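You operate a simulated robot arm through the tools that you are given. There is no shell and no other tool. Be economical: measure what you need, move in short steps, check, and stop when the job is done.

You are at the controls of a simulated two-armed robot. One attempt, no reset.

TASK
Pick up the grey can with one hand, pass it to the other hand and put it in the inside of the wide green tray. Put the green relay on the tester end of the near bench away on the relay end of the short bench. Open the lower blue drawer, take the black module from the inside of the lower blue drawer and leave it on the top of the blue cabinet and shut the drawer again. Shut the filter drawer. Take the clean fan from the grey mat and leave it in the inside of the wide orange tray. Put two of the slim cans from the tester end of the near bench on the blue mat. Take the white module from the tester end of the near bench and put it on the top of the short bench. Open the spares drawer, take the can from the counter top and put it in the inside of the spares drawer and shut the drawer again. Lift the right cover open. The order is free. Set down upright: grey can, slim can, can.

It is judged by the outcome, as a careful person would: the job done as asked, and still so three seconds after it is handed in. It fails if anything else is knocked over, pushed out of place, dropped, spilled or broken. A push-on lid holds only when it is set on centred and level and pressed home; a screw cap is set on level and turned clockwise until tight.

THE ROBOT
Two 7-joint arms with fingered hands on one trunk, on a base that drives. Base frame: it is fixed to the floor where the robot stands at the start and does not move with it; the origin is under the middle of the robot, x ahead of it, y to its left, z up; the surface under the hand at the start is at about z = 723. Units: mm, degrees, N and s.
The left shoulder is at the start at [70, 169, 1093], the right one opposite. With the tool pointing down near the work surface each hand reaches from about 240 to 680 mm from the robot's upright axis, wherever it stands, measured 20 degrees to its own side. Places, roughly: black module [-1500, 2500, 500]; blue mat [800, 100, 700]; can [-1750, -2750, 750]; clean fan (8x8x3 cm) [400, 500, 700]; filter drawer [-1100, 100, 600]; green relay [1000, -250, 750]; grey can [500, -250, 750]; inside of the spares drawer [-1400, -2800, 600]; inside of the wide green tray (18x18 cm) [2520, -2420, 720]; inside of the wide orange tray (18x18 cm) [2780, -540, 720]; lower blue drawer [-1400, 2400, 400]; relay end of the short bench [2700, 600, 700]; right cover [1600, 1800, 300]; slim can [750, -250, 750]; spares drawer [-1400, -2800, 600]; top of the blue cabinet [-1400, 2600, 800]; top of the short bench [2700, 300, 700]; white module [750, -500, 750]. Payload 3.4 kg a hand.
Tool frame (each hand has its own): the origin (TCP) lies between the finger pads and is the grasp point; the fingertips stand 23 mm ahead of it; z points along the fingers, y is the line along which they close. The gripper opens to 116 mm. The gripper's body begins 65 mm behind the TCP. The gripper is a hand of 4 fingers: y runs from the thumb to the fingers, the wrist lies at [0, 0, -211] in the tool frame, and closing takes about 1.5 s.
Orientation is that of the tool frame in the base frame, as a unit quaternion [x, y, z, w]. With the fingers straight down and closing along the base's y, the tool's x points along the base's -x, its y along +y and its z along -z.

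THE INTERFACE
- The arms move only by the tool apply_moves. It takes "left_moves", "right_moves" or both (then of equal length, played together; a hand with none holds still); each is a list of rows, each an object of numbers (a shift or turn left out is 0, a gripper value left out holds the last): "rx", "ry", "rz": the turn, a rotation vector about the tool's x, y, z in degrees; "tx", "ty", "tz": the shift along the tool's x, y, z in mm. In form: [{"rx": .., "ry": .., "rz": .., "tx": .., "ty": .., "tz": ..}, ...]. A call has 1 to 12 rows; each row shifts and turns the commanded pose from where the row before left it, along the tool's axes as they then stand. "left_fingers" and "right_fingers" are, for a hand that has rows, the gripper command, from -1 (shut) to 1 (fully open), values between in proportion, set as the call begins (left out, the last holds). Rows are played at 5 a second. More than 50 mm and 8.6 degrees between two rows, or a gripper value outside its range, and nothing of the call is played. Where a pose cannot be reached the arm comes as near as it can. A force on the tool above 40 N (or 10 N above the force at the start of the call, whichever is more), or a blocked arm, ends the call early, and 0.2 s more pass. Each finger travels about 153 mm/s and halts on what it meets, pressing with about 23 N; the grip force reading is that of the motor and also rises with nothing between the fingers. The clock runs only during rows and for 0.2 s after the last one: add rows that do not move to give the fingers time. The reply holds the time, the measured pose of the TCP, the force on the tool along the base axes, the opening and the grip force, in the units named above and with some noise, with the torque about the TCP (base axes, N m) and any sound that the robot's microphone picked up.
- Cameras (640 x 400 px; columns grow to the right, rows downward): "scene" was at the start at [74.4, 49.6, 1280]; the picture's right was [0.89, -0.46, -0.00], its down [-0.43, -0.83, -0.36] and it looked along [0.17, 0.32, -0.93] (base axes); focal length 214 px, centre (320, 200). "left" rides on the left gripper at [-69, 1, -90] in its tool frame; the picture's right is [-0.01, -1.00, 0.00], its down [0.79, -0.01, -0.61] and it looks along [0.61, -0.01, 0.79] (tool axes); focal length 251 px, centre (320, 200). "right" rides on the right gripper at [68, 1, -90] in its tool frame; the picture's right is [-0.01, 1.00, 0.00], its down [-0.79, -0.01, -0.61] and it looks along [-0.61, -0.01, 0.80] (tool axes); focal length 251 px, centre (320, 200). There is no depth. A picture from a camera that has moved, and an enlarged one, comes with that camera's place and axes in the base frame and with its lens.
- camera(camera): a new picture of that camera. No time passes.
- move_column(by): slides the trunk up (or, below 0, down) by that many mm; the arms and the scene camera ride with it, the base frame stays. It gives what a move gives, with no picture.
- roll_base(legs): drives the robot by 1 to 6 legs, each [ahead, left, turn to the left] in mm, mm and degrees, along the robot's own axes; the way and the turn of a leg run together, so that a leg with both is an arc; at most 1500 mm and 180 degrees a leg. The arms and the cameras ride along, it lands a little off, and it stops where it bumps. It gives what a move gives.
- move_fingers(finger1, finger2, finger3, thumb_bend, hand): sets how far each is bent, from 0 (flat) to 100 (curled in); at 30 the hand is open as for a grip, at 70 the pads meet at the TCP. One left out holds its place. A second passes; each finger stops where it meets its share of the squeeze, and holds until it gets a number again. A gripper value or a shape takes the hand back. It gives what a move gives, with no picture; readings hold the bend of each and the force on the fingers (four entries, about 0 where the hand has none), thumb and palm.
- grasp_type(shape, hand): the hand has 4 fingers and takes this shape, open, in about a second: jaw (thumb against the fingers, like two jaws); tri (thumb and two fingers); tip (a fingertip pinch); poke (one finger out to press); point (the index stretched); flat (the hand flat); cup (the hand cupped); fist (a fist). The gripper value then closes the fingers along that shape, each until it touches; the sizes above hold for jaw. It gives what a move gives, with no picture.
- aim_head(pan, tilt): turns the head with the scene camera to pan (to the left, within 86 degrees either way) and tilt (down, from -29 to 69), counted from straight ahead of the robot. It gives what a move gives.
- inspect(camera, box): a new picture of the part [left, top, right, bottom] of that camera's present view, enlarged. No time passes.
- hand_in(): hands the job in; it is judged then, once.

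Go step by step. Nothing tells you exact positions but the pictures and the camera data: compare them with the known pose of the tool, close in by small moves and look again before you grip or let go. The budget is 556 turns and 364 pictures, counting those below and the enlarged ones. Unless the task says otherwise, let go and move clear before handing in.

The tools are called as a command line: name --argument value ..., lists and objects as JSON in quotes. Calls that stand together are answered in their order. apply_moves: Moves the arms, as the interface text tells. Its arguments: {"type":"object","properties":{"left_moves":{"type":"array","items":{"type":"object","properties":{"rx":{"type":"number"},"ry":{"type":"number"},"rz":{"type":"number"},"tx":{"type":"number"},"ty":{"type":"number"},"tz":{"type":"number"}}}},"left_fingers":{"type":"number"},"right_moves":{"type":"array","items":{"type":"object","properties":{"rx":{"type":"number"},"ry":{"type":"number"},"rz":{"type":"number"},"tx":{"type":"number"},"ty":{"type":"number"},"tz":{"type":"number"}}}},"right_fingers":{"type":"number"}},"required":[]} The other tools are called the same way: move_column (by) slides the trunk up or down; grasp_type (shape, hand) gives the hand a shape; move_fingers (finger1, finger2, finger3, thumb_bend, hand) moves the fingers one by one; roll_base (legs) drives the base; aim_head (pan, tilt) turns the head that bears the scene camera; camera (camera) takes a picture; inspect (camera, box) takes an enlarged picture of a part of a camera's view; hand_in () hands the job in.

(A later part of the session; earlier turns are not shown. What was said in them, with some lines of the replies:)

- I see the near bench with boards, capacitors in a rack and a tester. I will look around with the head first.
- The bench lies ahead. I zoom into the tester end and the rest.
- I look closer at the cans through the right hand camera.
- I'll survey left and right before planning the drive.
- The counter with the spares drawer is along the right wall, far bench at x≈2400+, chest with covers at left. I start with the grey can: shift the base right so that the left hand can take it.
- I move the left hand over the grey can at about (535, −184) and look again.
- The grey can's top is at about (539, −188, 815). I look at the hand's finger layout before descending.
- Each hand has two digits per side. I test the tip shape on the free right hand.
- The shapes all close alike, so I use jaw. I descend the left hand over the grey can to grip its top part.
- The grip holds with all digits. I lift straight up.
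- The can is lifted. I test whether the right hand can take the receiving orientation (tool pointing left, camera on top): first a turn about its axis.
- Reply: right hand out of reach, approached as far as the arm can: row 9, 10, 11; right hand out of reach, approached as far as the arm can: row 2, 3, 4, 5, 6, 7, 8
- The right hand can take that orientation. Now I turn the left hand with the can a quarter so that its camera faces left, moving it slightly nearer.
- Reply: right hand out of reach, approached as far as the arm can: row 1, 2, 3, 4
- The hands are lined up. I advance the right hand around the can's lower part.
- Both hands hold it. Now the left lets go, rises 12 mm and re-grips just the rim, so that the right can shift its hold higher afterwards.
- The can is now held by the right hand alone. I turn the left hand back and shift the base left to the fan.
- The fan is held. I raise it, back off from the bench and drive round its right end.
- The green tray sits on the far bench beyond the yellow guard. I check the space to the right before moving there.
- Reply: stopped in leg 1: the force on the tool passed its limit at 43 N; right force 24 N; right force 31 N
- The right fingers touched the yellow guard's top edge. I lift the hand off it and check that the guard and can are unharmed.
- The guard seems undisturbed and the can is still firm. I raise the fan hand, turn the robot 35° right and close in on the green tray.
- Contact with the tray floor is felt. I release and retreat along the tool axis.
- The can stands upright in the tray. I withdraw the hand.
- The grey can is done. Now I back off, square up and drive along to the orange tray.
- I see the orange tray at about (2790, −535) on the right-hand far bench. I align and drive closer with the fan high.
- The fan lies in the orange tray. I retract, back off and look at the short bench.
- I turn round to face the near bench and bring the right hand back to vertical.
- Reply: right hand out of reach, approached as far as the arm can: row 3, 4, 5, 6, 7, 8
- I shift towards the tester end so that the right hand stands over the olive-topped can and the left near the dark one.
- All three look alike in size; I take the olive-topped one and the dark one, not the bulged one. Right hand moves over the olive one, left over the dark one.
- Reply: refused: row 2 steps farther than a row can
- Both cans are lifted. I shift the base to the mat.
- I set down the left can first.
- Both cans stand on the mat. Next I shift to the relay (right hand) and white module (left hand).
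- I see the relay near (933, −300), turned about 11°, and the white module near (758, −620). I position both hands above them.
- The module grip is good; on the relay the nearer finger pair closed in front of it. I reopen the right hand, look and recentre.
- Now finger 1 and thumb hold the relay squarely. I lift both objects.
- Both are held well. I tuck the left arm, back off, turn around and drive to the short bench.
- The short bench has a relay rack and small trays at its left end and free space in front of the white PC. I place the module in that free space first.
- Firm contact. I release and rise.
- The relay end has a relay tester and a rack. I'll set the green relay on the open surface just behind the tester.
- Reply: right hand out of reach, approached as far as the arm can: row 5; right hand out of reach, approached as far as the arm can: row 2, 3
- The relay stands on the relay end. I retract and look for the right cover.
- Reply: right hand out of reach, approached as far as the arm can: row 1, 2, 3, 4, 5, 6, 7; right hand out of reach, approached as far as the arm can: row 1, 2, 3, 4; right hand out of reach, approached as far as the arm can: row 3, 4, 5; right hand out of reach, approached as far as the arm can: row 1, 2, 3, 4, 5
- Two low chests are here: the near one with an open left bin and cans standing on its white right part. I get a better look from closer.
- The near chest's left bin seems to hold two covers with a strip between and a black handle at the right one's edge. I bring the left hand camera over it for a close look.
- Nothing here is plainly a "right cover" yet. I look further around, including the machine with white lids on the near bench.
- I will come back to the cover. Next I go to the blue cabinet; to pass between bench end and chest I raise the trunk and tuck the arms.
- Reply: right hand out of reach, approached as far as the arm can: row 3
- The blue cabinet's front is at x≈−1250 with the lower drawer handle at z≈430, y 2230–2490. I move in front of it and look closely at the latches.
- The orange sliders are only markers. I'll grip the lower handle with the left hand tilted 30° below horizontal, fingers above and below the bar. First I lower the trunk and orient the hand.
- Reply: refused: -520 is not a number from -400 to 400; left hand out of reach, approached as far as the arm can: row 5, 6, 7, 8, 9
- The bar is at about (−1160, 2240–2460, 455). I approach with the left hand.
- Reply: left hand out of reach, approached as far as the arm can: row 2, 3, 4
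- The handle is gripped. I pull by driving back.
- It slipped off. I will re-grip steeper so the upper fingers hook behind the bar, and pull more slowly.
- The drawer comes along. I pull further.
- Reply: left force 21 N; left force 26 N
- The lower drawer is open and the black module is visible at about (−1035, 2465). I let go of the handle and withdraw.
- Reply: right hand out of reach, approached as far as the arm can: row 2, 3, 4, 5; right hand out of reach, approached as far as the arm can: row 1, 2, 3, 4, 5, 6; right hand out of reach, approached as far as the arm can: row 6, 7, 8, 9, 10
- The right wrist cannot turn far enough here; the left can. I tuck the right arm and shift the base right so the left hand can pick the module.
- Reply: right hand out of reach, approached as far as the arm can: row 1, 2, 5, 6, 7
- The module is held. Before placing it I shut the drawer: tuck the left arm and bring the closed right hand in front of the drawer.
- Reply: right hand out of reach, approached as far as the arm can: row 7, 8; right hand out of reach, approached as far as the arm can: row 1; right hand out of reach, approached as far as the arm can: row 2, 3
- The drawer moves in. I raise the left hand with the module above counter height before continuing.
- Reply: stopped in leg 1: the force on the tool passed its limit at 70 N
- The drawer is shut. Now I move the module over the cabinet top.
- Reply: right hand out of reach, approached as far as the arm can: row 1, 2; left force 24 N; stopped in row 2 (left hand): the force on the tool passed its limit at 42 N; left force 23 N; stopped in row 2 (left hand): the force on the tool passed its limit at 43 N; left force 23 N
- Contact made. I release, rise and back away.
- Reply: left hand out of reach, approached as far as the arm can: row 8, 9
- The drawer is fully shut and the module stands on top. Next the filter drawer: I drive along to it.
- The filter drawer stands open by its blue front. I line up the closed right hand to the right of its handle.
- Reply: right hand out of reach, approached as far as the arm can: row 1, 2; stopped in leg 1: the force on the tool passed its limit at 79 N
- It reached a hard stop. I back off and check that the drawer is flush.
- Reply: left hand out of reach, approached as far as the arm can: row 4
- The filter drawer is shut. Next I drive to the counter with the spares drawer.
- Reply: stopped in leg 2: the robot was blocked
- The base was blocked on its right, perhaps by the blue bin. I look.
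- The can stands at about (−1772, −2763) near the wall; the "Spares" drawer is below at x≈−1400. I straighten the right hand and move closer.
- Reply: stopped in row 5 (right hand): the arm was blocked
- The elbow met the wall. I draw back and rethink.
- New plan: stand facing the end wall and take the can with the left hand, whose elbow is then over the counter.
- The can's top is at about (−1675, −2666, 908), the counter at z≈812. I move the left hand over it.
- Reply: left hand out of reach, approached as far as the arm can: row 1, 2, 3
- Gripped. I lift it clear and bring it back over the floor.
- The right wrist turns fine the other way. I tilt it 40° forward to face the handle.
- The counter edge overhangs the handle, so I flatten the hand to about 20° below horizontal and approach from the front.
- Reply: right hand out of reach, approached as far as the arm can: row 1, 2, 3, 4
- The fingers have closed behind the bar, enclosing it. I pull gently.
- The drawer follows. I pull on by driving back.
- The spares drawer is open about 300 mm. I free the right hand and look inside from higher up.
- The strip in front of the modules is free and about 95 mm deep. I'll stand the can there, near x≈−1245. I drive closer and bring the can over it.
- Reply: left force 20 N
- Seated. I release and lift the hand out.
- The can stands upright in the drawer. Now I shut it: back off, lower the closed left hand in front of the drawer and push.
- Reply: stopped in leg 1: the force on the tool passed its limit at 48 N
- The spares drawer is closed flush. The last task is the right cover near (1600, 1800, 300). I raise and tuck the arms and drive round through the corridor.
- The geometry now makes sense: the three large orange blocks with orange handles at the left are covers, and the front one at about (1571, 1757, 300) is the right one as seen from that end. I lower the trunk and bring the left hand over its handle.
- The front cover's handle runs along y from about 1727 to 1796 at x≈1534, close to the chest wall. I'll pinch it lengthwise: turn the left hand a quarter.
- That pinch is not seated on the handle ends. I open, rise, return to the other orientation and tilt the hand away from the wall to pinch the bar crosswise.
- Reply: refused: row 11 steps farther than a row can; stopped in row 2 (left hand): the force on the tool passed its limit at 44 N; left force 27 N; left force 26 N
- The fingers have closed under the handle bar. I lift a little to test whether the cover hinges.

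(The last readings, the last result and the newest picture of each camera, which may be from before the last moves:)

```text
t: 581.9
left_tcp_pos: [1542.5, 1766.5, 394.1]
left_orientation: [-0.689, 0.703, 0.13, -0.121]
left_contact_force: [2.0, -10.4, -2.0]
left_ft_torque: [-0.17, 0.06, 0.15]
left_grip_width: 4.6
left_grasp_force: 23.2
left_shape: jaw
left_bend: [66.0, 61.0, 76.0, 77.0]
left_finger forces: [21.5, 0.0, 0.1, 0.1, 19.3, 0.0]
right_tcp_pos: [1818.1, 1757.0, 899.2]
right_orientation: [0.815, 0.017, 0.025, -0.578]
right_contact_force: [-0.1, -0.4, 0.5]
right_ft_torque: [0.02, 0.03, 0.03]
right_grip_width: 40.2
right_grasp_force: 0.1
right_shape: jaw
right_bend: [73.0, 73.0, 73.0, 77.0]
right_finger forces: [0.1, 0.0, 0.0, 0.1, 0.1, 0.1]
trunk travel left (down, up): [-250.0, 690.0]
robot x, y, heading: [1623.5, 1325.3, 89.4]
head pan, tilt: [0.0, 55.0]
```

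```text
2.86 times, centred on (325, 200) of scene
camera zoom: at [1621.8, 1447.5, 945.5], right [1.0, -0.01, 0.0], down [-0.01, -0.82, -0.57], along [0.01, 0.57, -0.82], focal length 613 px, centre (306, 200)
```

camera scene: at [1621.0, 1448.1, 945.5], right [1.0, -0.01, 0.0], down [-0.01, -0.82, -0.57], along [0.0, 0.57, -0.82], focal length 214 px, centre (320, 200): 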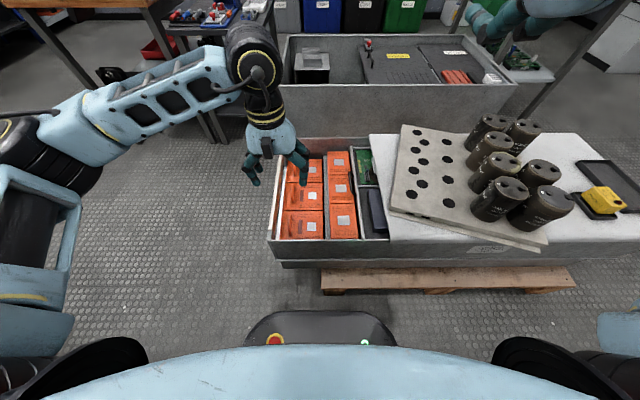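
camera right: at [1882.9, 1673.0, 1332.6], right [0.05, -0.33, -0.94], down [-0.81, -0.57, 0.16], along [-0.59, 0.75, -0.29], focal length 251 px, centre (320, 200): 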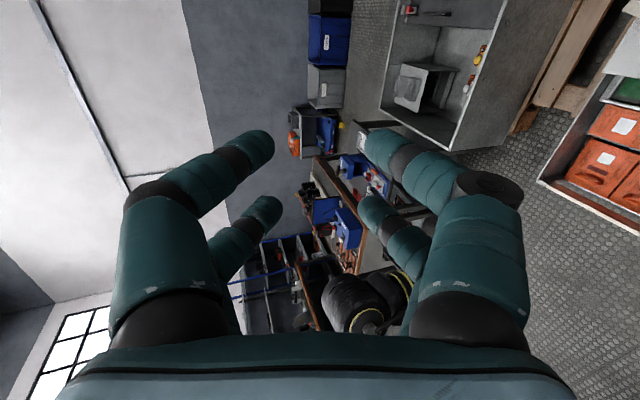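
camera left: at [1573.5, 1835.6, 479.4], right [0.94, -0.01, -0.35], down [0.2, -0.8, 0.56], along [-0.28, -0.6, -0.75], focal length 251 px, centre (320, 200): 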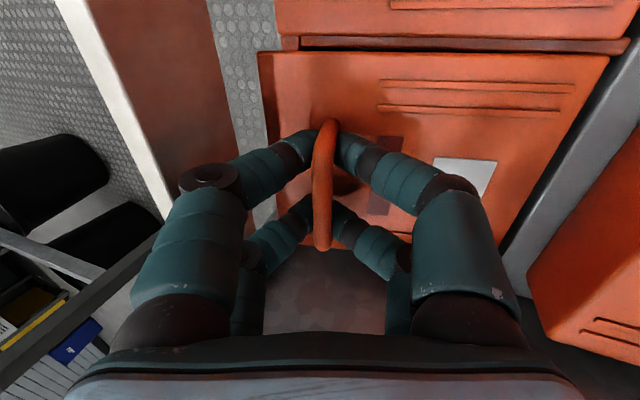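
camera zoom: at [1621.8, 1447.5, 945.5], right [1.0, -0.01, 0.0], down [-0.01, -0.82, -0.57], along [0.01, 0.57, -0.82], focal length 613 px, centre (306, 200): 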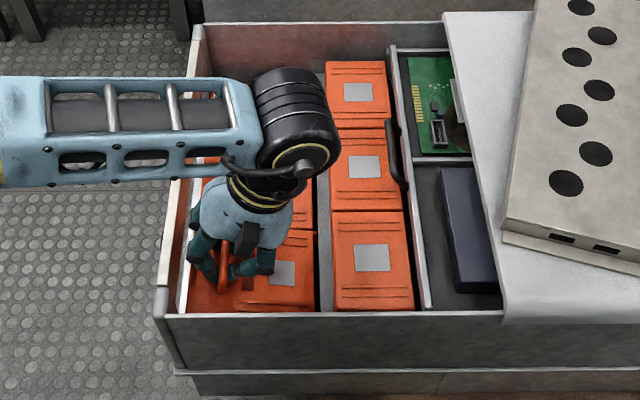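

The cover tilts about its right edge as a hinge should. I follow the arc upward in small steps.

apply_moves --left_moves '[{"ty": -2.3, "tz": -9.1}, {"ty": -2.3, "tz": -9.1, "rx": -3}, {"ty": -4.1, "tz": -8.5}, {"ty": -4.1, "tz": -8.5, "rx": -3}, {}]'

camera --camera "left"

inspect --camera "scene" --box '[255, 130, 395, 270]'

```text
t: 583.0
left_tcp_pos: [1563.0, 1765.8, 423.4]
left_orientation: [-0.683, 0.694, 0.167, -0.157]
left_contact_force: [-18.3, -10.2, 11.4]
left_ft_torque: [0.14, 0.52, 0.43]
left_grip_width: 2.9
left_grasp_force: 23.0
left_shape: jaw
left_bend: [66.0, 61.0, 76.0, 77.0]
left_finger forces: [31.0, 0.0, 0.0, 0.1, 10.7, 0.0]
right_tcp_pos: [1816.6, 1755.6, 900.7]
right_orientation: [0.815, 0.017, 0.027, -0.579]
right_contact_force: [0.1, 0.2, -0.4]
right_ft_torque: [0.02, 0.03, -0.01]
right_grip_width: 40.3
right_grasp_force: 0.0
right_shape: jaw
right_bend: [73.0, 73.0, 73.0, 77.0]
right_finger forces: [0.0, 0.1, 0.1, 0.1, 0.0, 0.0]
trunk travel left (down, up): [-250.0, 690.0]
robot x, y, heading: [1618.7, 1327.9, 89.5]
head pan, tilt: [0.0, 55.0]
```

```text
67 pictures are left
camera left: at [1604.7, 1834.5, 504.5], right [0.89, 0.0, -0.45], down [0.26, -0.81, 0.53], along [-0.36, -0.59, -0.72], focal length 251 px, centre (320, 200)
```

left: 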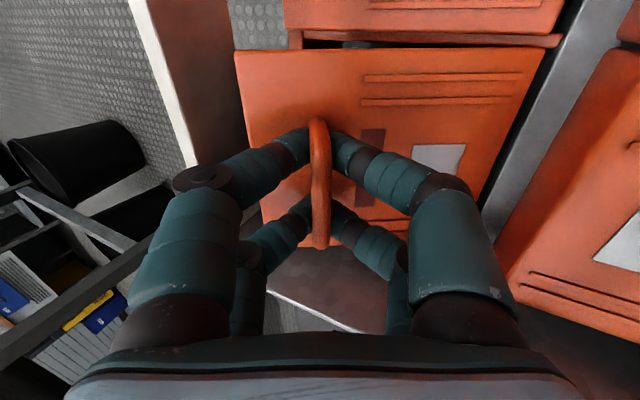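

```text
2.86 times, centred on (325, 200) of scene
camera zoom: at [1620.3, 1446.2, 945.8], right [1.0, -0.01, 0.0], down [-0.01, -0.82, -0.58], along [0.01, 0.58, -0.82], focal length 613 px, centre (306, 200)
```

zoom: 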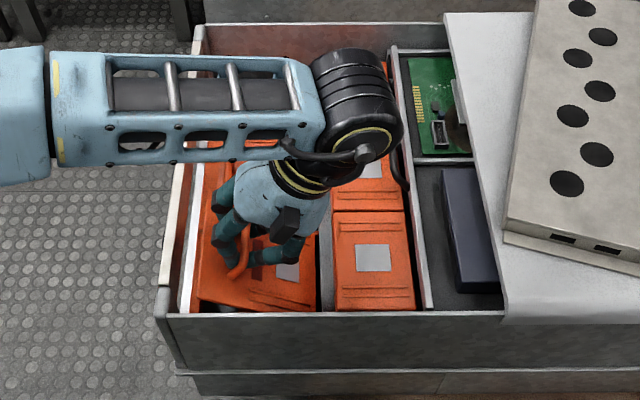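

apply_moves --left_moves '[{"ty": 1.3, "tz": -13}, {"ty": 1.2, "tz": -12.9}, {"ty": -4.7, "tz": -10.2}, {"ty": -4.7, "tz": -10.1, "rx": -4}, {}]'

camera --camera "left"

```text
t: 584.2
left_tcp_pos: [1593.5, 1767.5, 457.0]
left_orientation: [-0.676, 0.689, 0.187, -0.183]
left_contact_force: [5.0, 0.4, -26.0]
left_ft_torque: [0.13, 0.63, 0.26]
left_grip_width: 5.4
left_grasp_force: 22.6
left_shape: jaw
left_bend: [69.0, 67.0, 71.0, 72.0]
left_finger forces: [19.4, 0.1, 26.0, 0.0, 28.5, 0.0]
right_tcp_pos: [1819.3, 1759.3, 897.1]
right_orientation: [0.816, 0.015, 0.027, -0.577]
right_contact_force: [-0.5, 0.9, -0.2]
right_ft_torque: [0.0, 0.02, -0.02]
right_grip_width: 40.5
right_grasp_force: 0.1
right_shape: jaw
right_bend: [73.0, 73.0, 73.0, 77.0]
right_finger forces: [0.1, 0.1, 0.0, 0.0, 0.0, 0.1]
trunk travel left (down, up): [-250.0, 690.0]
robot x, y, heading: [1621.6, 1322.7, 89.5]
head pan, tilt: [0.0, 55.0]
stopped in row 5 (left hand): the force on the tool passed its limit at 41 N (the readings are from after the stop); the commanded pose is now the measured one
```

```text
65 pictures are left
camera left: at [1639.3, 1835.0, 534.4], right [0.86, -0.01, -0.5], down [0.3, -0.8, 0.52], along [-0.41, -0.6, -0.69], focal length 251 px, centre (320, 200)
```

left: 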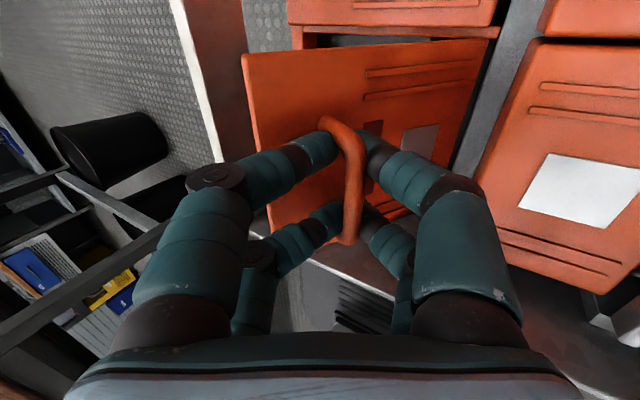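

apply_moves --left_moves '[{"ty": -6.2, "tz": -6}, {"ty": -6.2, "tz": -7.6}, {"ty": -7.8, "tz": -7}, {"ty": -7.8, "tz": -7, "rx": -3}, {}]'

camera --camera "left"

inspect --camera "scene" --box '[255, 130, 395, 270]'

```text
t: 585.1
left_tcp_pos: [1622.3, 1765.3, 464.7]
left_orientation: [-0.674, 0.685, 0.198, -0.194]
left_contact_force: [-10.5, 1.2, -27.7]
left_ft_torque: [1.08, 1.7, 0.15]
left_grip_width: 5.4
left_grasp_force: 23.0
left_shape: jaw
left_bend: [73.0, 65.0, 68.0, 68.0]
left_finger forces: [44.9, 16.2, 30.9, 0.0, 34.1, 0.0]
right_tcp_pos: [1816.8, 1760.3, 898.1]
right_orientation: [0.817, 0.016, 0.026, -0.576]
right_contact_force: [0.1, -0.6, 0.2]
right_ft_torque: [0.02, 0.0, -0.02]
right_grip_width: 40.5
right_grasp_force: 0.1
right_shape: jaw
right_bend: [73.0, 73.0, 73.0, 77.0]
right_finger forces: [0.1, 0.0, 0.0, 0.1, 0.0, 0.1]
trunk travel left (down, up): [-250.0, 690.0]
robot x, y, heading: [1622.9, 1325.0, 89.4]
head pan, tilt: [0.0, 55.0]
stopped in row 4 (left hand): the force on the tool passed its limit at 42 N (the readings are from after the stop); the commanded pose is now the measured one
```

```text
64 pictures are left
camera left: at [1670.9, 1835.1, 541.5], right [0.85, 0.0, -0.53], down [0.32, -0.8, 0.51], along [-0.43, -0.6, -0.68], focal length 251 px, centre (320, 200)
```

left: 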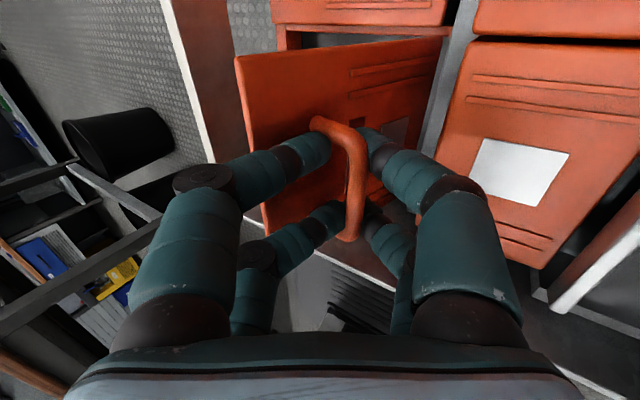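

```text
2.86 times, centred on (325, 200) of scene
camera zoom: at [1620.7, 1450.6, 945.2], right [1.0, -0.01, 0.0], down [-0.01, -0.82, -0.57], along [0.01, 0.57, -0.82], focal length 613 px, centre (306, 200)
```

zoom: 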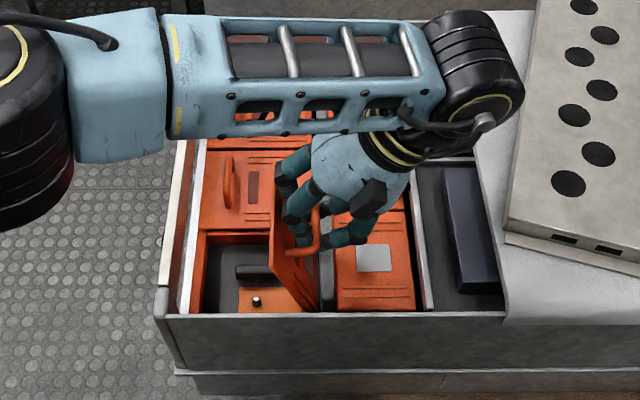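

The cover is open about 65° and the inside shows. I rotate the hand further with the handle while continuing the arc.

apply_moves --left_moves '[{"rx": -5}, {"rx": -5}, {}]'

camera --camera "left"

```text
t: 585.9
left_tcp_pos: [1625.5, 1765.4, 465.6]
left_orientation: [-0.654, 0.667, 0.255, -0.25]
left_contact_force: [-2.2, 2.0, -35.1]
left_ft_torque: [0.23, 0.69, 0.26]
left_grip_width: 4.5
left_grasp_force: 22.6
left_shape: jaw
left_bend: [70.0, 66.0, 70.0, 70.0]
left_finger forces: [19.0, 17.2, 27.5, 0.1, 30.5, 0.1]
right_tcp_pos: [1817.5, 1760.1, 897.2]
right_orientation: [0.817, 0.016, 0.026, -0.575]
right_contact_force: [0.2, 0.3, 0.4]
right_ft_torque: [-0.01, -0.02, 0.02]
right_grip_width: 40.5
right_grasp_force: 0.0
right_shape: jaw
right_bend: [73.0, 73.0, 73.0, 77.0]
right_finger forces: [0.0, 0.0, 0.0, 0.0, 0.0, 0.0]
trunk travel left (down, up): [-250.0, 690.0]
robot x, y, heading: [1621.2, 1328.0, 89.4]
head pan, tilt: [0.0, 55.0]
```

```text
62 pictures are left
camera left: at [1685.9, 1834.6, 532.4], right [0.74, -0.01, -0.67], down [0.4, -0.8, 0.45], along [-0.54, -0.6, -0.59], focal length 251 px, centre (320, 200)
```

left: 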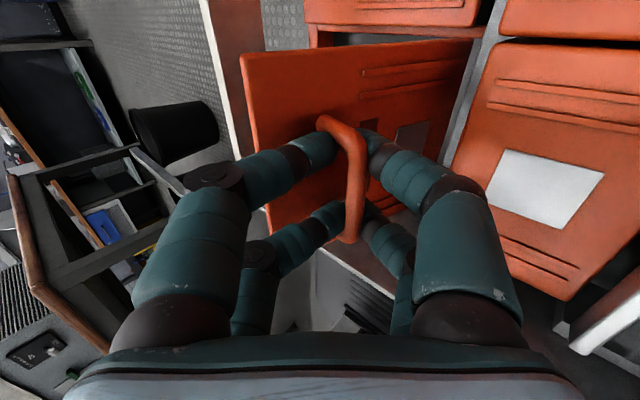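

apply_moves --left_moves '[{"ty": -5.6, "tz": 1}, {"ty": -7.5, "tz": -5}, {"ty": -7.5, "tz": -5, "rx": -4}, {}]'

apply_moves --left_moves '[{"rx": -5}, {"ty": -6.5, "tz": -6}, {"ty": -6.5, "tz": -6, "rx": -4}, {}]'

inspect --camera "scene" --box '[255, 130, 395, 270]'

```text
t: 586.9
left_tcp_pos: [1621.3, 1764.0, 460.1]
left_orientation: [-0.646, 0.656, 0.282, -0.271]
left_contact_force: [-8.0, 29.6, 17.4]
left_ft_torque: [0.25, 0.48, 0.06]
left_grip_width: 4.8
left_grasp_force: 23.0
left_shape: jaw
left_bend: [71.0, 71.0, 71.0, 76.0]
left_finger forces: [25.0, 61.0, 0.0, 0.1, 17.6, 0.0]
left hand out of reach, approached as far as the arm can: row 3
right_tcp_pos: [1818.0, 1758.4, 899.6]
right_orientation: [0.816, 0.016, 0.026, -0.577]
right_contact_force: [-0.1, -0.3, -0.3]
right_ft_torque: [-0.02, -0.01, 0.02]
right_grip_width: 40.4
right_grasp_force: 0.1
right_shape: jaw
right_bend: [73.0, 73.0, 73.0, 77.0]
right_finger forces: [0.0, 0.0, 0.1, 0.1, 0.0, 0.1]
trunk travel left (down, up): [-250.0, 690.0]
robot x, y, heading: [1624.9, 1326.6, 89.5]
head pan, tilt: [0.0, 55.0]
```

```text
t: 587.4
left_tcp_pos: [1613.9, 1763.8, 457.9]
left_orientation: [-0.636, 0.643, 0.309, -0.293]
left_contact_force: [-1.6, 9.2, -0.7]
left_ft_torque: [-0.03, 0.12, 0.13]
left_grip_width: 4.9
left_grasp_force: 23.1
left_shape: jaw
left_bend: [70.0, 71.0, 71.0, 77.0]
left_finger forces: [20.5, 0.1, 0.1, 0.1, 20.4, 0.0]
left hand out of reach, approached as far as the arm can: row 1, 2
right_tcp_pos: [1818.4, 1758.4, 899.0]
right_orientation: [0.816, 0.015, 0.026, -0.577]
right_contact_force: [-0.2, -1.3, 0.4]
right_ft_torque: [0.01, 0.0, 0.06]
right_grip_width: 40.3
right_grasp_force: 0.0
right_shape: jaw
right_bend: [73.0, 73.0, 73.0, 77.0]
right_finger forces: [0.0, 0.0, 0.1, 0.1, 0.0, 0.0]
trunk travel left (down, up): [-250.0, 690.0]
robot x, y, heading: [1623.4, 1325.8, 89.2]
head pan, tilt: [0.0, 55.0]
stopped in row 2 (left hand): the force on the tool passed its limit at 47 N (the readings are from after the stop); the commanded pose is now the measured one
```

```text
2.86 times, centred on (325, 200) of scene
camera zoom: at [1621.3, 1448.7, 945.0], right [1.0, -0.01, 0.0], down [-0.01, -0.82, -0.57], along [0.01, 0.57, -0.82], focal length 613 px, centre (306, 200)
```

zoom: 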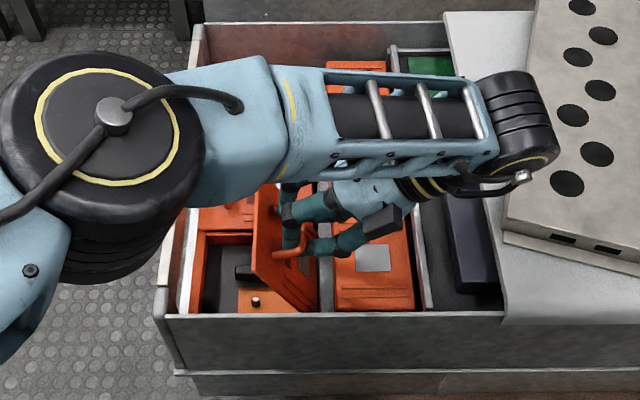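

The left arm nears its limit, so I continue the arc by shifting the base sideways in small steps.

apply_moves --left_moves '[{"ty": 4.5, "tz": -3.8}, {}]'

roll_base --legs '[[0, -15, 0]]'

apply_moves --left_moves '[{"ty": 2.5, "tz": -2}, {}]'

roll_base --legs '[[0, -15, 0]]'

inspect --camera "scene" --box '[255, 130, 395, 270]'

```text
t: 588.0
left_tcp_pos: [1616.0, 1763.9, 461.6]
left_orientation: [-0.635, 0.645, 0.307, -0.295]
left_contact_force: [3.0, 11.2, -25.6]
left_ft_torque: [0.09, 0.15, 0.19]
left_grip_width: 5.5
left_grasp_force: 23.1
left_shape: jaw
left_bend: [70.0, 70.0, 71.0, 75.0]
left_finger forces: [14.4, 0.0, 0.3, 0.0, 26.9, 0.0]
right_tcp_pos: [1819.3, 1760.2, 897.6]
right_orientation: [0.817, 0.017, 0.026, -0.576]
right_contact_force: [0.3, 0.4, 0.4]
right_ft_torque: [0.03, 0.0, 0.03]
right_grip_width: 40.3
right_grasp_force: 0.1
right_shape: jaw
right_bend: [73.0, 73.0, 73.0, 77.0]
right_finger forces: [0.0, 0.0, 0.0, 0.1, 0.0, 0.0]
trunk travel left (down, up): [-250.0, 690.0]
robot x, y, heading: [1619.8, 1331.0, 89.4]
head pan, tilt: [0.0, 55.0]
```

```text
t: 588.8
left_tcp_pos: [1629.3, 1763.5, 463.4]
left_orientation: [-0.635, 0.644, 0.309, -0.295]
left_contact_force: [-6.6, 12.4, -14.2]
left_ft_torque: [0.52, 0.81, 0.09]
left_grip_width: 4.7
left_grasp_force: 22.8
left_shape: jaw
left_bend: [71.0, 69.0, 71.0, 73.0]
left_finger forces: [31.8, 46.9, 0.0, 0.1, 29.0, 0.0]
right_tcp_pos: [1832.6, 1759.8, 897.5]
right_orientation: [0.817, 0.016, 0.025, -0.576]
right_contact_force: [1.0, 0.1, 0.2]
right_ft_torque: [0.01, 0.01, -0.01]
right_grip_width: 40.4
right_grasp_force: 0.1
right_shape: jaw
right_bend: [73.0, 73.0, 73.0, 77.0]
right_finger forces: [0.0, 0.0, 0.0, 0.1, 0.1, 0.0]
trunk travel left (down, up): [-250.0, 690.0]
robot x, y, heading: [1634.9, 1326.7, 89.5]
head pan, tilt: [0.0, 55.0]
```

```text
t: 589.4
left_tcp_pos: [1629.9, 1764.3, 465.0]
left_orientation: [-0.635, 0.645, 0.307, -0.295]
left_contact_force: [-3.2, 2.5, -37.8]
left_ft_torque: [0.17, 0.74, 0.25]
left_grip_width: 5.7
left_grasp_force: 22.8
left_shape: jaw
left_bend: [71.0, 69.0, 71.0, 73.0]
left_finger forces: [25.0, 37.3, 29.7, 0.0, 32.8, 0.0]
right_tcp_pos: [1832.6, 1761.7, 897.7]
right_orientation: [0.817, 0.016, 0.026, -0.576]
right_contact_force: [0.0, -0.7, 0.2]
right_ft_torque: [-0.04, 0.02, 0.0]
right_grip_width: 40.4
right_grasp_force: 0.0
right_shape: jaw
right_bend: [73.0, 73.0, 73.0, 77.0]
right_finger forces: [0.0, 0.0, 0.0, 0.1, 0.0, 0.1]
trunk travel left (down, up): [-250.0, 690.0]
robot x, y, heading: [1634.6, 1327.0, 89.4]
head pan, tilt: [0.0, 55.0]
```

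```text
t: 590.1
left_tcp_pos: [1643.7, 1764.8, 466.4]
left_orientation: [-0.635, 0.644, 0.308, -0.295]
left_contact_force: [-13.0, -0.8, -40.4]
left_ft_torque: [0.63, 1.4, 0.17]
left_grip_width: 4.8
left_grasp_force: 23.4
left_shape: jaw
left_bend: [71.0, 67.0, 69.0, 70.0]
left_finger forces: [39.8, 33.1, 33.9, 0.0, 36.8, 0.1]
right_tcp_pos: [1847.3, 1760.9, 897.2]
right_orientation: [0.816, 0.017, 0.026, -0.577]
right_contact_force: [-0.7, 0.4, -0.2]
right_ft_torque: [0.0, 0.01, 0.04]
right_grip_width: 40.5
right_grasp_force: 0.0
right_shape: jaw
right_bend: [73.0, 73.0, 73.0, 77.0]
right_finger forces: [0.0, 0.0, 0.1, 0.1, 0.1, 0.0]
trunk travel left (down, up): [-250.0, 690.0]
robot x, y, heading: [1653.0, 1325.1, 89.6]
head pan, tilt: [0.0, 55.0]
```

```text
2.86 times, centred on (325, 200) of scene
camera zoom: at [1650.9, 1451.6, 944.8], right [1.0, -0.01, 0.0], down [-0.01, -0.82, -0.57], along [0.01, 0.57, -0.82], focal length 613 px, centre (306, 200)
```

zoom: 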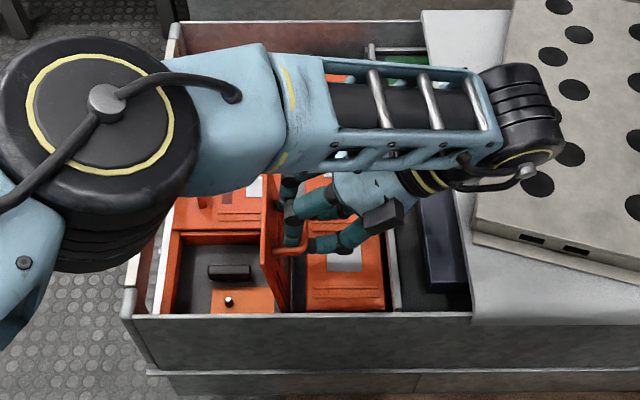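

apply_moves --left_moves '[{"ty": -4.6, "tz": 3.8}, {}]'

roll_base --legs '[[0, -14, 0]]'

camera --camera "left"

inspect --camera "scene" --box '[240, 130, 380, 270]'

```text
t: 590.7
left_tcp_pos: [1643.5, 1765.0, 462.2]
left_orientation: [-0.636, 0.642, 0.311, -0.294]
left_contact_force: [-8.7, 15.1, 12.1]
left_ft_torque: [0.73, 1.19, 0.03]
left_grip_width: 4.4
left_grasp_force: 22.7
left_shape: jaw
left_bend: [72.0, 68.0, 70.0, 72.0]
left_finger forces: [48.3, 54.6, 0.2, 0.1, 27.6, 0.0]
right_tcp_pos: [1847.4, 1758.3, 899.0]
right_orientation: [0.815, 0.017, 0.026, -0.579]
right_contact_force: [0.4, -0.4, -0.3]
right_ft_torque: [-0.01, 0.0, 0.01]
right_grip_width: 40.4
right_grasp_force: 0.0
right_shape: jaw
right_bend: [73.0, 73.0, 73.0, 77.0]
right_finger forces: [0.0, 0.0, 0.0, 0.1, 0.0, 0.0]
trunk travel left (down, up): [-250.0, 690.0]
robot x, y, heading: [1651.5, 1323.8, 89.5]
head pan, tilt: [0.0, 55.0]
```

```text
t: 591.5
left_tcp_pos: [1657.7, 1763.5, 462.0]
left_orientation: [-0.636, 0.642, 0.31, -0.294]
left_contact_force: [-13.9, 24.0, 6.8]
left_ft_torque: [1.2, 1.8, 0.02]
left_grip_width: 4.8
left_grasp_force: 22.0
left_shape: jaw
left_bend: [74.0, 68.0, 69.0, 70.0]
left_finger forces: [64.4, 72.4, 30.1, 0.1, 33.4, 0.0]
right_tcp_pos: [1860.5, 1758.9, 897.9]
right_orientation: [0.816, 0.016, 0.026, -0.577]
right_contact_force: [-0.4, 0.5, 0.3]
right_ft_torque: [0.0, 0.02, 0.02]
right_grip_width: 40.2
right_grasp_force: 0.1
right_shape: jaw
right_bend: [73.0, 73.0, 73.0, 77.0]
right_finger forces: [0.0, 0.0, 0.0, 0.1, 0.0, 0.0]
trunk travel left (down, up): [-250.0, 690.0]
robot x, y, heading: [1666.4, 1328.2, 89.6]
head pan, tilt: [0.0, 55.0]
```

```text
59 pictures are left
camera left: at [1727.4, 1831.5, 520.6], right [0.64, 0.01, -0.77], down [0.46, -0.81, 0.37], along [-0.62, -0.59, -0.52], focal length 251 px, centre (320, 200)
```

left: 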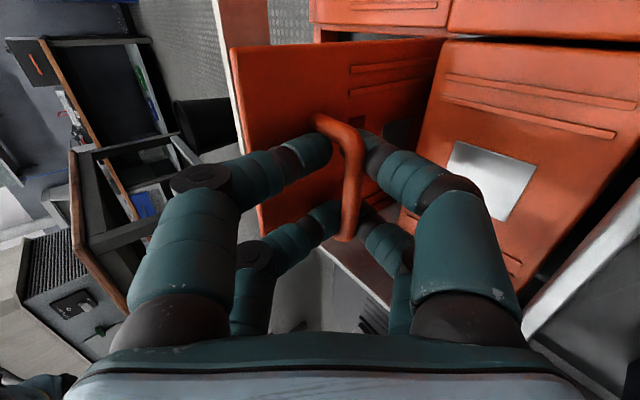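

```text
2.86 times, centred on (310, 200) of scene
camera zoom: at [1664.9, 1449.0, 945.3], right [1.0, -0.01, 0.0], down [-0.01, -0.82, -0.57], along [0.01, 0.57, -0.82], focal length 613 px, centre (349, 200)
```

zoom: 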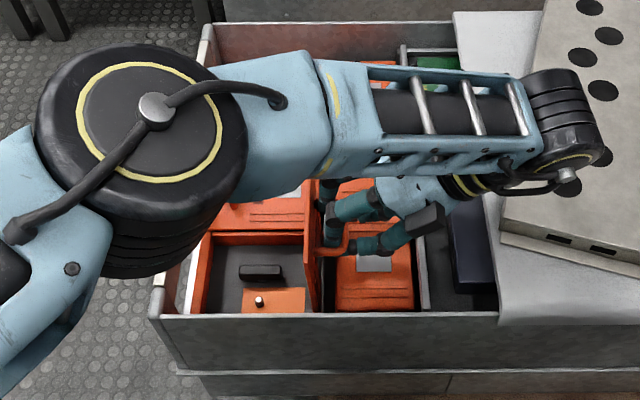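

roll_base --legs '[[0, -12, 0]]'

apply_moves --left_moves '[{"ty": -3, "tz": 2.5}, {}]'

roll_base --legs '[[0, -12, 0]]'

inspect --camera "scene" --box '[230, 130, 370, 270]'

```text
t: 592.2
left_tcp_pos: [1667.4, 1765.1, 461.6]
left_orientation: [-0.637, 0.642, 0.309, -0.293]
left_contact_force: [-24.5, -4.0, -22.6]
left_ft_torque: [1.22, 2.17, 0.19]
left_grip_width: 4.8
left_grasp_force: 22.9
left_shape: jaw
left_bend: [74.0, 66.0, 66.0, 68.0]
left_finger forces: [77.0, 54.2, 35.9, 0.0, 39.9, 0.1]
right_tcp_pos: [1871.9, 1759.2, 898.5]
right_orientation: [0.816, 0.018, 0.026, -0.577]
right_contact_force: [-0.3, 0.1, 0.0]
right_ft_torque: [0.01, 0.03, 0.02]
right_grip_width: 40.6
right_grasp_force: 0.1
right_shape: jaw
right_bend: [73.0, 73.0, 73.0, 77.0]
right_finger forces: [0.0, 0.0, 0.0, 0.0, 0.1, 0.1]
trunk travel left (down, up): [-250.0, 690.0]
robot x, y, heading: [1678.2, 1324.6, 89.3]
head pan, tilt: [0.0, 55.0]
```

```text
t: 592.8
left_tcp_pos: [1667.6, 1765.5, 460.2]
left_orientation: [-0.638, 0.64, 0.312, -0.294]
left_contact_force: [-12.5, 3.1, 17.5]
left_ft_torque: [1.19, 1.98, 0.07]
left_grip_width: 4.8
left_grasp_force: 22.9
left_shape: jaw
left_bend: [75.0, 66.0, 67.0, 68.0]
left_finger forces: [78.2, 61.4, 28.0, 0.0, 31.8, 0.0]
right_tcp_pos: [1871.6, 1756.1, 900.0]
right_orientation: [0.815, 0.017, 0.025, -0.579]
right_contact_force: [0.4, 0.5, 0.6]
right_ft_torque: [0.03, 0.0, 0.0]
right_grip_width: 40.2
right_grasp_force: 0.1
right_shape: jaw
right_bend: [73.0, 73.0, 73.0, 77.0]
right_finger forces: [0.1, 0.0, 0.0, 0.0, 0.0, 0.1]
trunk travel left (down, up): [-250.0, 690.0]
robot x, y, heading: [1674.9, 1329.7, 89.4]
head pan, tilt: [0.0, 55.0]
```

```text
t: 593.6
left_tcp_pos: [1679.7, 1764.1, 456.6]
left_orientation: [-0.637, 0.642, 0.309, -0.295]
left_contact_force: [-24.6, 2.0, -9.4]
left_ft_torque: [1.62, 2.46, 0.07]
left_grip_width: 5.2
left_grasp_force: 22.3
left_shape: jaw
left_bend: [76.0, 65.0, 65.0, 67.0]
left_finger forces: [90.0, 68.6, 35.1, 0.0, 39.4, 0.1]
right_tcp_pos: [1884.9, 1758.1, 898.4]
right_orientation: [0.815, 0.018, 0.026, -0.578]
right_contact_force: [0.9, 0.7, -0.3]
right_ft_torque: [0.04, 0.0, 0.01]
right_grip_width: 40.7
right_grasp_force: 0.1
right_shape: jaw
right_bend: [73.0, 73.0, 73.0, 77.0]
right_finger forces: [0.1, 0.0, 0.0, 0.0, 0.0, 0.0]
trunk travel left (down, up): [-250.0, 690.0]
robot x, y, heading: [1689.6, 1326.6, 89.7]
head pan, tilt: [0.0, 55.0]
```

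```text
2.86 times, centred on (300, 200) of scene
camera zoom: at [1687.7, 1448.7, 945.1], right [1.0, -0.01, 0.0], down [-0.01, -0.82, -0.57], along [0.01, 0.57, -0.82], focal length 613 px, centre (377, 200)
```

zoom: 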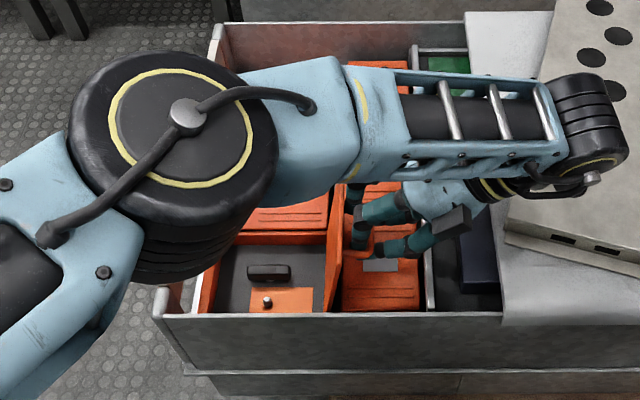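

The cover is past vertical. I open the fingers just enough and draw the hand off the handle.

apply_moves --left_moves '[{}, {}, {}]' --left_fingers -0.65

camera --camera "left"

```text
t: 594.4
left_tcp_pos: [1679.7, 1764.6, 458.5]
left_orientation: [-0.637, 0.641, 0.311, -0.294]
left_contact_force: [0.7, 0.5, -0.2]
left_ft_torque: [0.0, -0.01, 0.0]
left_grip_width: 20.3
left_grasp_force: 0.0
left_shape: jaw
left_bend: [73.0, 73.0, 73.0, 76.0]
left_finger forces: [0.0, 0.0, 0.0, 0.0, 0.1, 0.1]
right_tcp_pos: [1885.3, 1757.3, 898.8]
right_orientation: [0.815, 0.016, 0.026, -0.579]
right_contact_force: [-0.4, -0.4, 0.3]
right_ft_torque: [0.02, -0.01, 0.02]
right_grip_width: 40.3
right_grasp_force: 0.1
right_shape: jaw
right_bend: [73.0, 73.0, 73.0, 77.0]
right_finger forces: [0.0, 0.1, 0.1, 0.0, 0.1, 0.0]
trunk travel left (down, up): [-250.0, 690.0]
robot x, y, heading: [1687.5, 1323.6, 89.4]
head pan, tilt: [0.0, 55.0]
```

```text
56 pictures are left
camera left: at [1749.9, 1831.2, 516.4], right [0.63, 0.01, -0.77], down [0.46, -0.81, 0.37], along [-0.62, -0.59, -0.52], focal length 251 px, centre (320, 200)
```

left: 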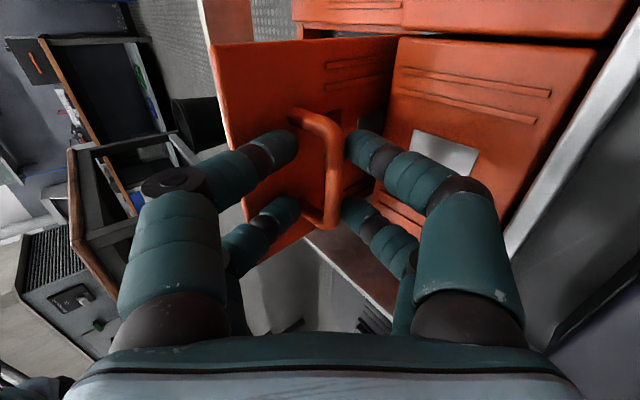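

apply_moves --left_moves '[{"tz": -10}, {"tz": -15}, {"tz": -20}, {}]'

camera --camera "left"

inspect --camera "scene" --box '[230, 130, 370, 270]'

```text
t: 595.4
left_tcp_pos: [1688.9, 1753.4, 487.2]
left_orientation: [-0.637, 0.642, 0.31, -0.293]
left_contact_force: [-0.2, 0.7, 0.0]
left_ft_torque: [-0.01, 0.02, -0.02]
left_grip_width: 20.2
left_grasp_force: 0.0
left_shape: jaw
left_bend: [73.0, 73.0, 73.0, 76.0]
left_finger forces: [0.0, 0.0, 0.0, 0.1, 0.0, 0.0]
left hand out of reach, approached as far as the arm can: row 1, 2, 3
right_tcp_pos: [1884.1, 1756.8, 899.7]
right_orientation: [0.815, 0.017, 0.025, -0.578]
right_contact_force: [0.2, 0.1, -0.2]
right_ft_torque: [0.0, -0.02, -0.01]
right_grip_width: 40.6
right_grasp_force: 0.0
right_shape: jaw
right_bend: [73.0, 73.0, 73.0, 77.0]
right_finger forces: [0.0, 0.1, 0.0, 0.0, 0.1, 0.0]
trunk travel left (down, up): [-250.0, 690.0]
robot x, y, heading: [1688.3, 1327.6, 89.3]
head pan, tilt: [0.0, 55.0]
```

```text
55 pictures are left
camera left: at [1757.1, 1821.5, 546.5], right [0.64, 0.01, -0.77], down [0.46, -0.81, 0.37], along [-0.62, -0.59, -0.52], focal length 251 px, centre (320, 200)
```

left: 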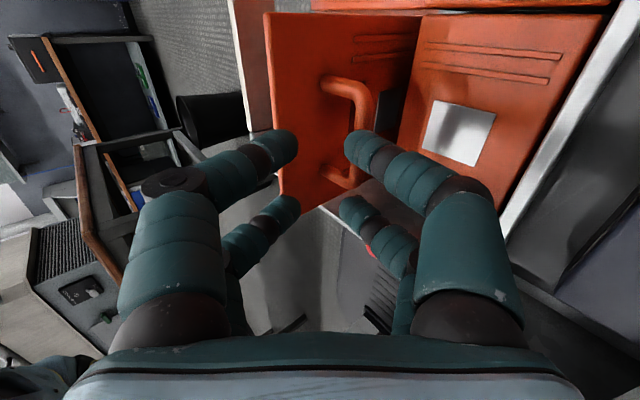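

```text
2.86 times, centred on (300, 200) of scene
camera zoom: at [1688.6, 1447.9, 945.5], right [1.0, -0.01, 0.0], down [-0.01, -0.82, -0.57], along [0.0, 0.57, -0.82], focal length 613 px, centre (377, 200)
```

zoom: 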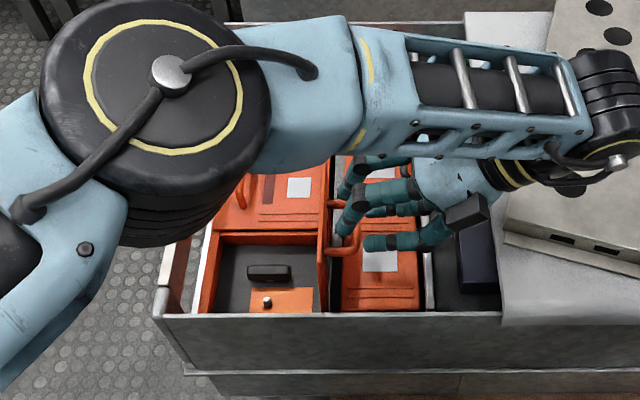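

The cover stays up and the fingers are above the handle now. I raise the trunk to lift the hand clear, then look again.

move_column --by 200

apply_moves --left_moves '[{"rx": 7}, {"rx": 7}, {"rx": 7}, {"rx": 7}, {"rx": 7}, {"rx": 7}, {"rx": 7}, {}]'

inspect --camera "scene" --box '[200, 160, 400, 300]'

```text
t: 597.5
left_tcp_pos: [1687.5, 1754.9, 686.2]
left_orientation: [-0.638, 0.642, 0.309, -0.294]
left_contact_force: [-0.1, -0.6, 0.6]
left_ft_torque: [0.02, 0.0, -0.01]
left_grip_width: 20.4
left_grasp_force: 0.1
left_shape: jaw
left_bend: [73.0, 73.0, 73.0, 76.0]
left_finger forces: [0.0, 0.0, 0.0, 0.1, 0.0, 0.1]
right_tcp_pos: [1883.9, 1757.7, 1099.7]
right_orientation: [0.816, 0.017, 0.025, -0.578]
right_contact_force: [0.4, -0.1, 0.1]
right_ft_torque: [0.0, -0.01, -0.01]
right_grip_width: 40.7
right_grasp_force: 0.0
right_shape: jaw
right_bend: [73.0, 73.0, 73.0, 77.0]
right_finger forces: [0.1, 0.0, 0.1, 0.1, 0.0, 0.0]
trunk travel left (down, up): [-450.0, 490.0]
robot x, y, heading: [1689.2, 1323.8, 89.6]
head pan, tilt: [0.0, 55.0]
```

```text
t: 599.4
left_tcp_pos: [1688.0, 1755.0, 686.6]
left_orientation: [-0.701, 0.713, 0.015, -0.002]
left_contact_force: [0.2, -0.5, 0.3]
left_ft_torque: [-0.04, 0.01, 0.0]
left_grip_width: 20.3
left_grasp_force: 0.1
left_shape: jaw
left_bend: [73.0, 73.0, 73.0, 76.0]
left_finger forces: [0.1, 0.0, 0.0, 0.0, 0.0, 0.0]
right_tcp_pos: [1885.5, 1756.4, 1098.6]
right_orientation: [0.815, 0.016, 0.025, -0.578]
right_contact_force: [0.1, 0.2, 0.1]
right_ft_torque: [0.0, -0.02, -0.01]
right_grip_width: 40.4
right_grasp_force: 0.0
right_shape: jaw
right_bend: [73.0, 73.0, 73.0, 77.0]
right_finger forces: [0.1, 0.0, 0.1, 0.0, 0.0, 0.0]
trunk travel left (down, up): [-450.0, 490.0]
robot x, y, heading: [1691.0, 1324.8, 89.4]
head pan, tilt: [0.0, 55.0]
```

```text
2.86 times, centred on (300, 230) of scene
camera zoom: at [1689.1, 1447.9, 1145.5], right [1.0, -0.01, 0.0], down [-0.01, -0.82, -0.57], along [0.0, 0.57, -0.82], focal length 613 px, centre (377, 114)
```

zoom: 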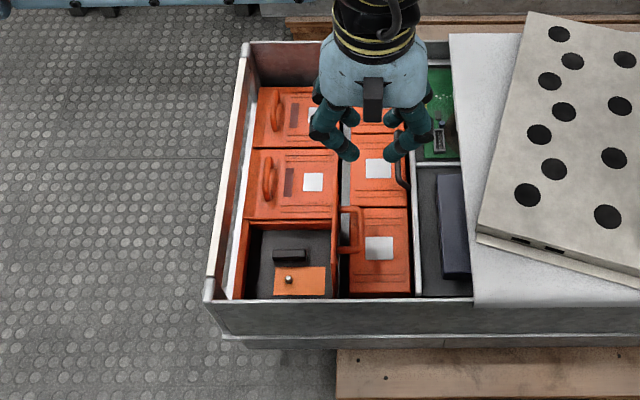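

The cover stands open at about 90°. To be sure it is fully open I give it a gentle push from behind with the closed left hand.

apply_moves --left_moves '[{"ty": 36, "rx": 1}, {"ty": 36}, {"ty": 33}, {"tz": 45}, {"tz": 45}, {"tz": 45}, {"tz": 45}, {"tz": 45}, {}]' --left_fingers -1

camera --camera "left"

inspect --camera "scene" --box '[200, 160, 400, 300]'

```text
t: 601.4
left_tcp_pos: [1580.0, 1760.6, 462.8]
left_orientation: [-0.7, 0.714, 0.01, 0.005]
left_contact_force: [-0.2, 0.1, -0.2]
left_ft_torque: [0.0, -0.03, -0.02]
left_grip_width: 0.0
left_grasp_force: 23.0
left_shape: jaw
left_bend: [62.0, 63.0, 63.0, 62.0]
left_finger forces: [0.0, 0.0, 0.1, 0.1, 0.0, 0.1]
right_tcp_pos: [1884.9, 1756.5, 1099.1]
right_orientation: [0.815, 0.017, 0.025, -0.579]
right_contact_force: [-0.3, 0.0, -0.6]
right_ft_torque: [-0.02, 0.0, 0.0]
right_grip_width: 40.4
right_grasp_force: 0.0
right_shape: jaw
right_bend: [73.0, 73.0, 73.0, 77.0]
right_finger forces: [0.0, 0.0, 0.0, 0.0, 0.1, 0.0]
trunk travel left (down, up): [-450.0, 490.0]
robot x, y, heading: [1684.6, 1326.8, 89.3]
head pan, tilt: [0.0, 55.0]
```

```text
52 pictures are left
camera left: at [1581.0, 1827.8, 554.5], right [1.0, -0.01, -0.01], down [0.0, -0.81, 0.59], along [-0.01, -0.59, -0.81], focal length 251 px, centre (320, 200)
```

left: 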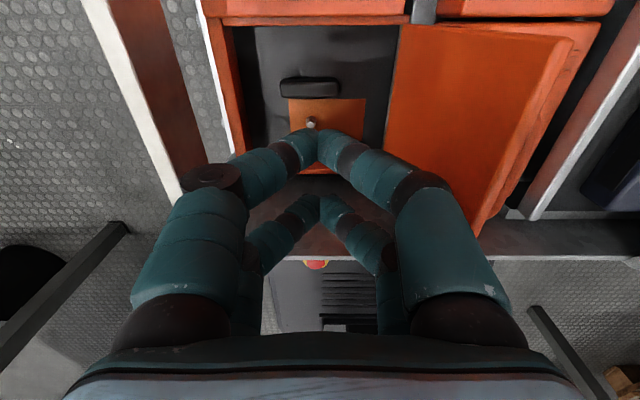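

```text
2.86 times, centred on (300, 230) of scene
camera zoom: at [1688.5, 1447.7, 1145.5], right [1.0, -0.01, 0.0], down [-0.01, -0.82, -0.57], along [0.0, 0.57, -0.82], focal length 613 px, centre (377, 114)
```

zoom: 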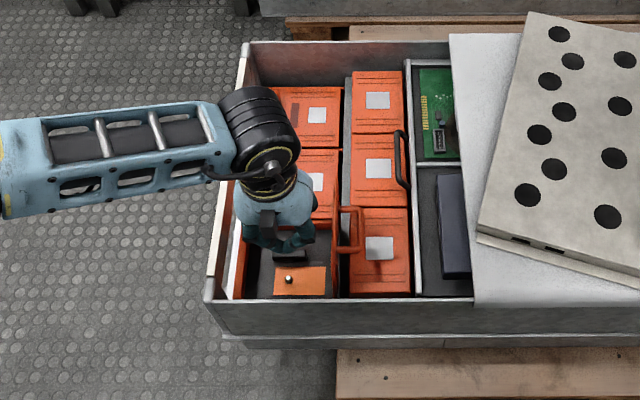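

The inner face shows that the cover leans about 12° past vertical, so it is fully open. I lift the hand out, back away and take a last look.

apply_moves --left_moves '[{"tz": -45}, {"tz": -45}, {"tz": -45}, {"tz": -45}, {"tz": -45}, {}]'

roll_base --legs '[[-250, 0, 0]]'

camera --camera "scene"

inspect --camera "scene" --box '[200, 80, 440, 230]'

```text
t: 602.8
left_tcp_pos: [1582.6, 1755.6, 687.9]
left_orientation: [-0.701, 0.713, 0.009, 0.004]
left_contact_force: [0.4, 1.4, 0.0]
left_ft_torque: [0.0, -0.03, -0.05]
left_grip_width: 0.0
left_grasp_force: 22.4
left_shape: jaw
left_bend: [62.0, 63.0, 63.0, 62.0]
left_finger forces: [0.0, 0.0, 0.1, 0.1, 0.1, 0.0]
right_tcp_pos: [1884.1, 1758.1, 1099.4]
right_orientation: [0.816, 0.017, 0.025, -0.577]
right_contact_force: [-0.3, 0.2, 0.1]
right_ft_torque: [0.03, 0.02, 0.01]
right_grip_width: 40.2
right_grasp_force: 0.1
right_shape: jaw
right_bend: [73.0, 73.0, 73.0, 77.0]
right_finger forces: [0.0, 0.1, 0.0, 0.0, 0.2, 0.1]
trunk travel left (down, up): [-450.0, 490.0]
robot x, y, heading: [1690.2, 1326.8, 89.4]
head pan, tilt: [0.0, 55.0]
```

```text
t: 604.6
left_tcp_pos: [1580.9, 1504.4, 689.1]
left_orientation: [-0.701, 0.713, 0.009, 0.005]
left_contact_force: [-0.1, -0.2, 0.6]
left_ft_torque: [0.0, -0.03, -0.01]
left_grip_width: 0.0
left_grasp_force: 22.8
left_shape: jaw
left_bend: [62.0, 63.0, 63.0, 62.0]
left_finger forces: [0.1, 0.0, 0.1, 0.0, 0.1, 0.0]
right_tcp_pos: [1883.7, 1505.3, 1098.5]
right_orientation: [0.815, 0.016, 0.027, -0.578]
right_contact_force: [-0.5, -0.1, -0.3]
right_ft_torque: [0.01, 0.01, -0.04]
right_grip_width: 40.3
right_grasp_force: 0.1
right_shape: jaw
right_bend: [73.0, 73.0, 73.0, 77.0]
right_finger forces: [0.0, 0.0, 0.1, 0.1, 0.1, 0.0]
trunk travel left (down, up): [-450.0, 490.0]
robot x, y, heading: [1689.5, 1071.7, 89.6]
head pan, tilt: [0.0, 55.0]
```

```text
50 pictures are left
camera scene: at [1686.6, 1195.9, 1145.6], right [1.0, -0.01, 0.0], down [-0.01, -0.82, -0.57], along [0.0, 0.57, -0.82], focal length 214 px, centre (320, 200)
```

scene: 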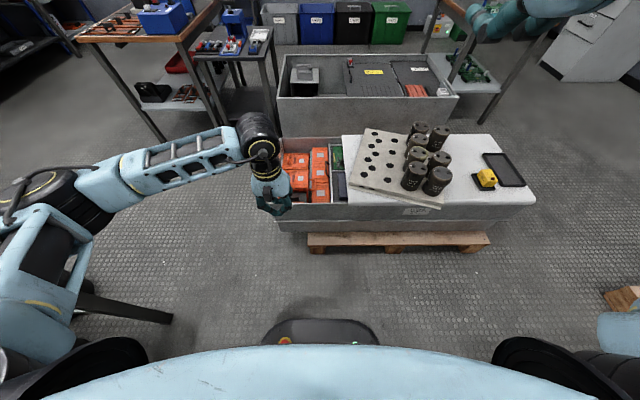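

```text
2.67 times, centred on (320, 155) of scene
camera zoom: at [1686.6, 1195.9, 1145.6], right [1.0, -0.01, 0.0], down [-0.01, -0.82, -0.57], along [0.0, 0.57, -0.82], focal length 572 px, centre (320, 320)
```

zoom: 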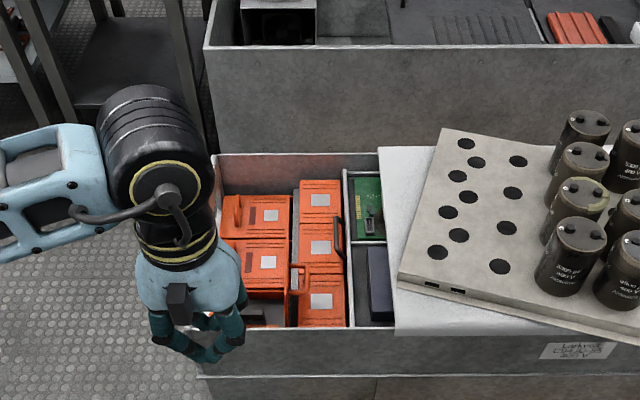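

Everything asked is done and both hands are empty and clear, so I hand the job in.

hand_in

```text
The job is handed in.
```

I finished every task on the list and handed the job in, but on the way I bumped three things and may have shifted one of them.

**What I did:**
- **Grey can:** it stands upright in the green tray, passed from the left hand to the right.
- **Slim cans:** two stand upright on the blue mat; I left the bulging one where it was.
- **Green relay:** it is on the relay end of the short bench, just behind the relay tester.
- **White module:** it is on top of the short bench, in the free space in front of the white PC.
- **Black module:** it is on top of the blue cabinet, and the lower blue drawer is shut flush again.
- **Filter drawer:** shut.
- **Clean fan:** it is in the orange tray.
- **Can:** it stands upright in the spares drawer, which is closed again.
- **Right cover:** I took this to be the front orange cover in the chest near (1600, 1800). It is open past vertical and stayed open after I let go.

**Bumps to know about:**
- **Blue bin:** the base stopped against something on its right, most likely the bin near the yellow machine. It may have moved about 45 mm, but I had no exact picture from before to compare with.
- **Yellow guard:** the right fingers touched the guard on the far bench while I was carrying the grey can. The guard looked undisturbed afterwards.
- **Roller-door wall:** the right elbow touched it while I was reaching for the can.
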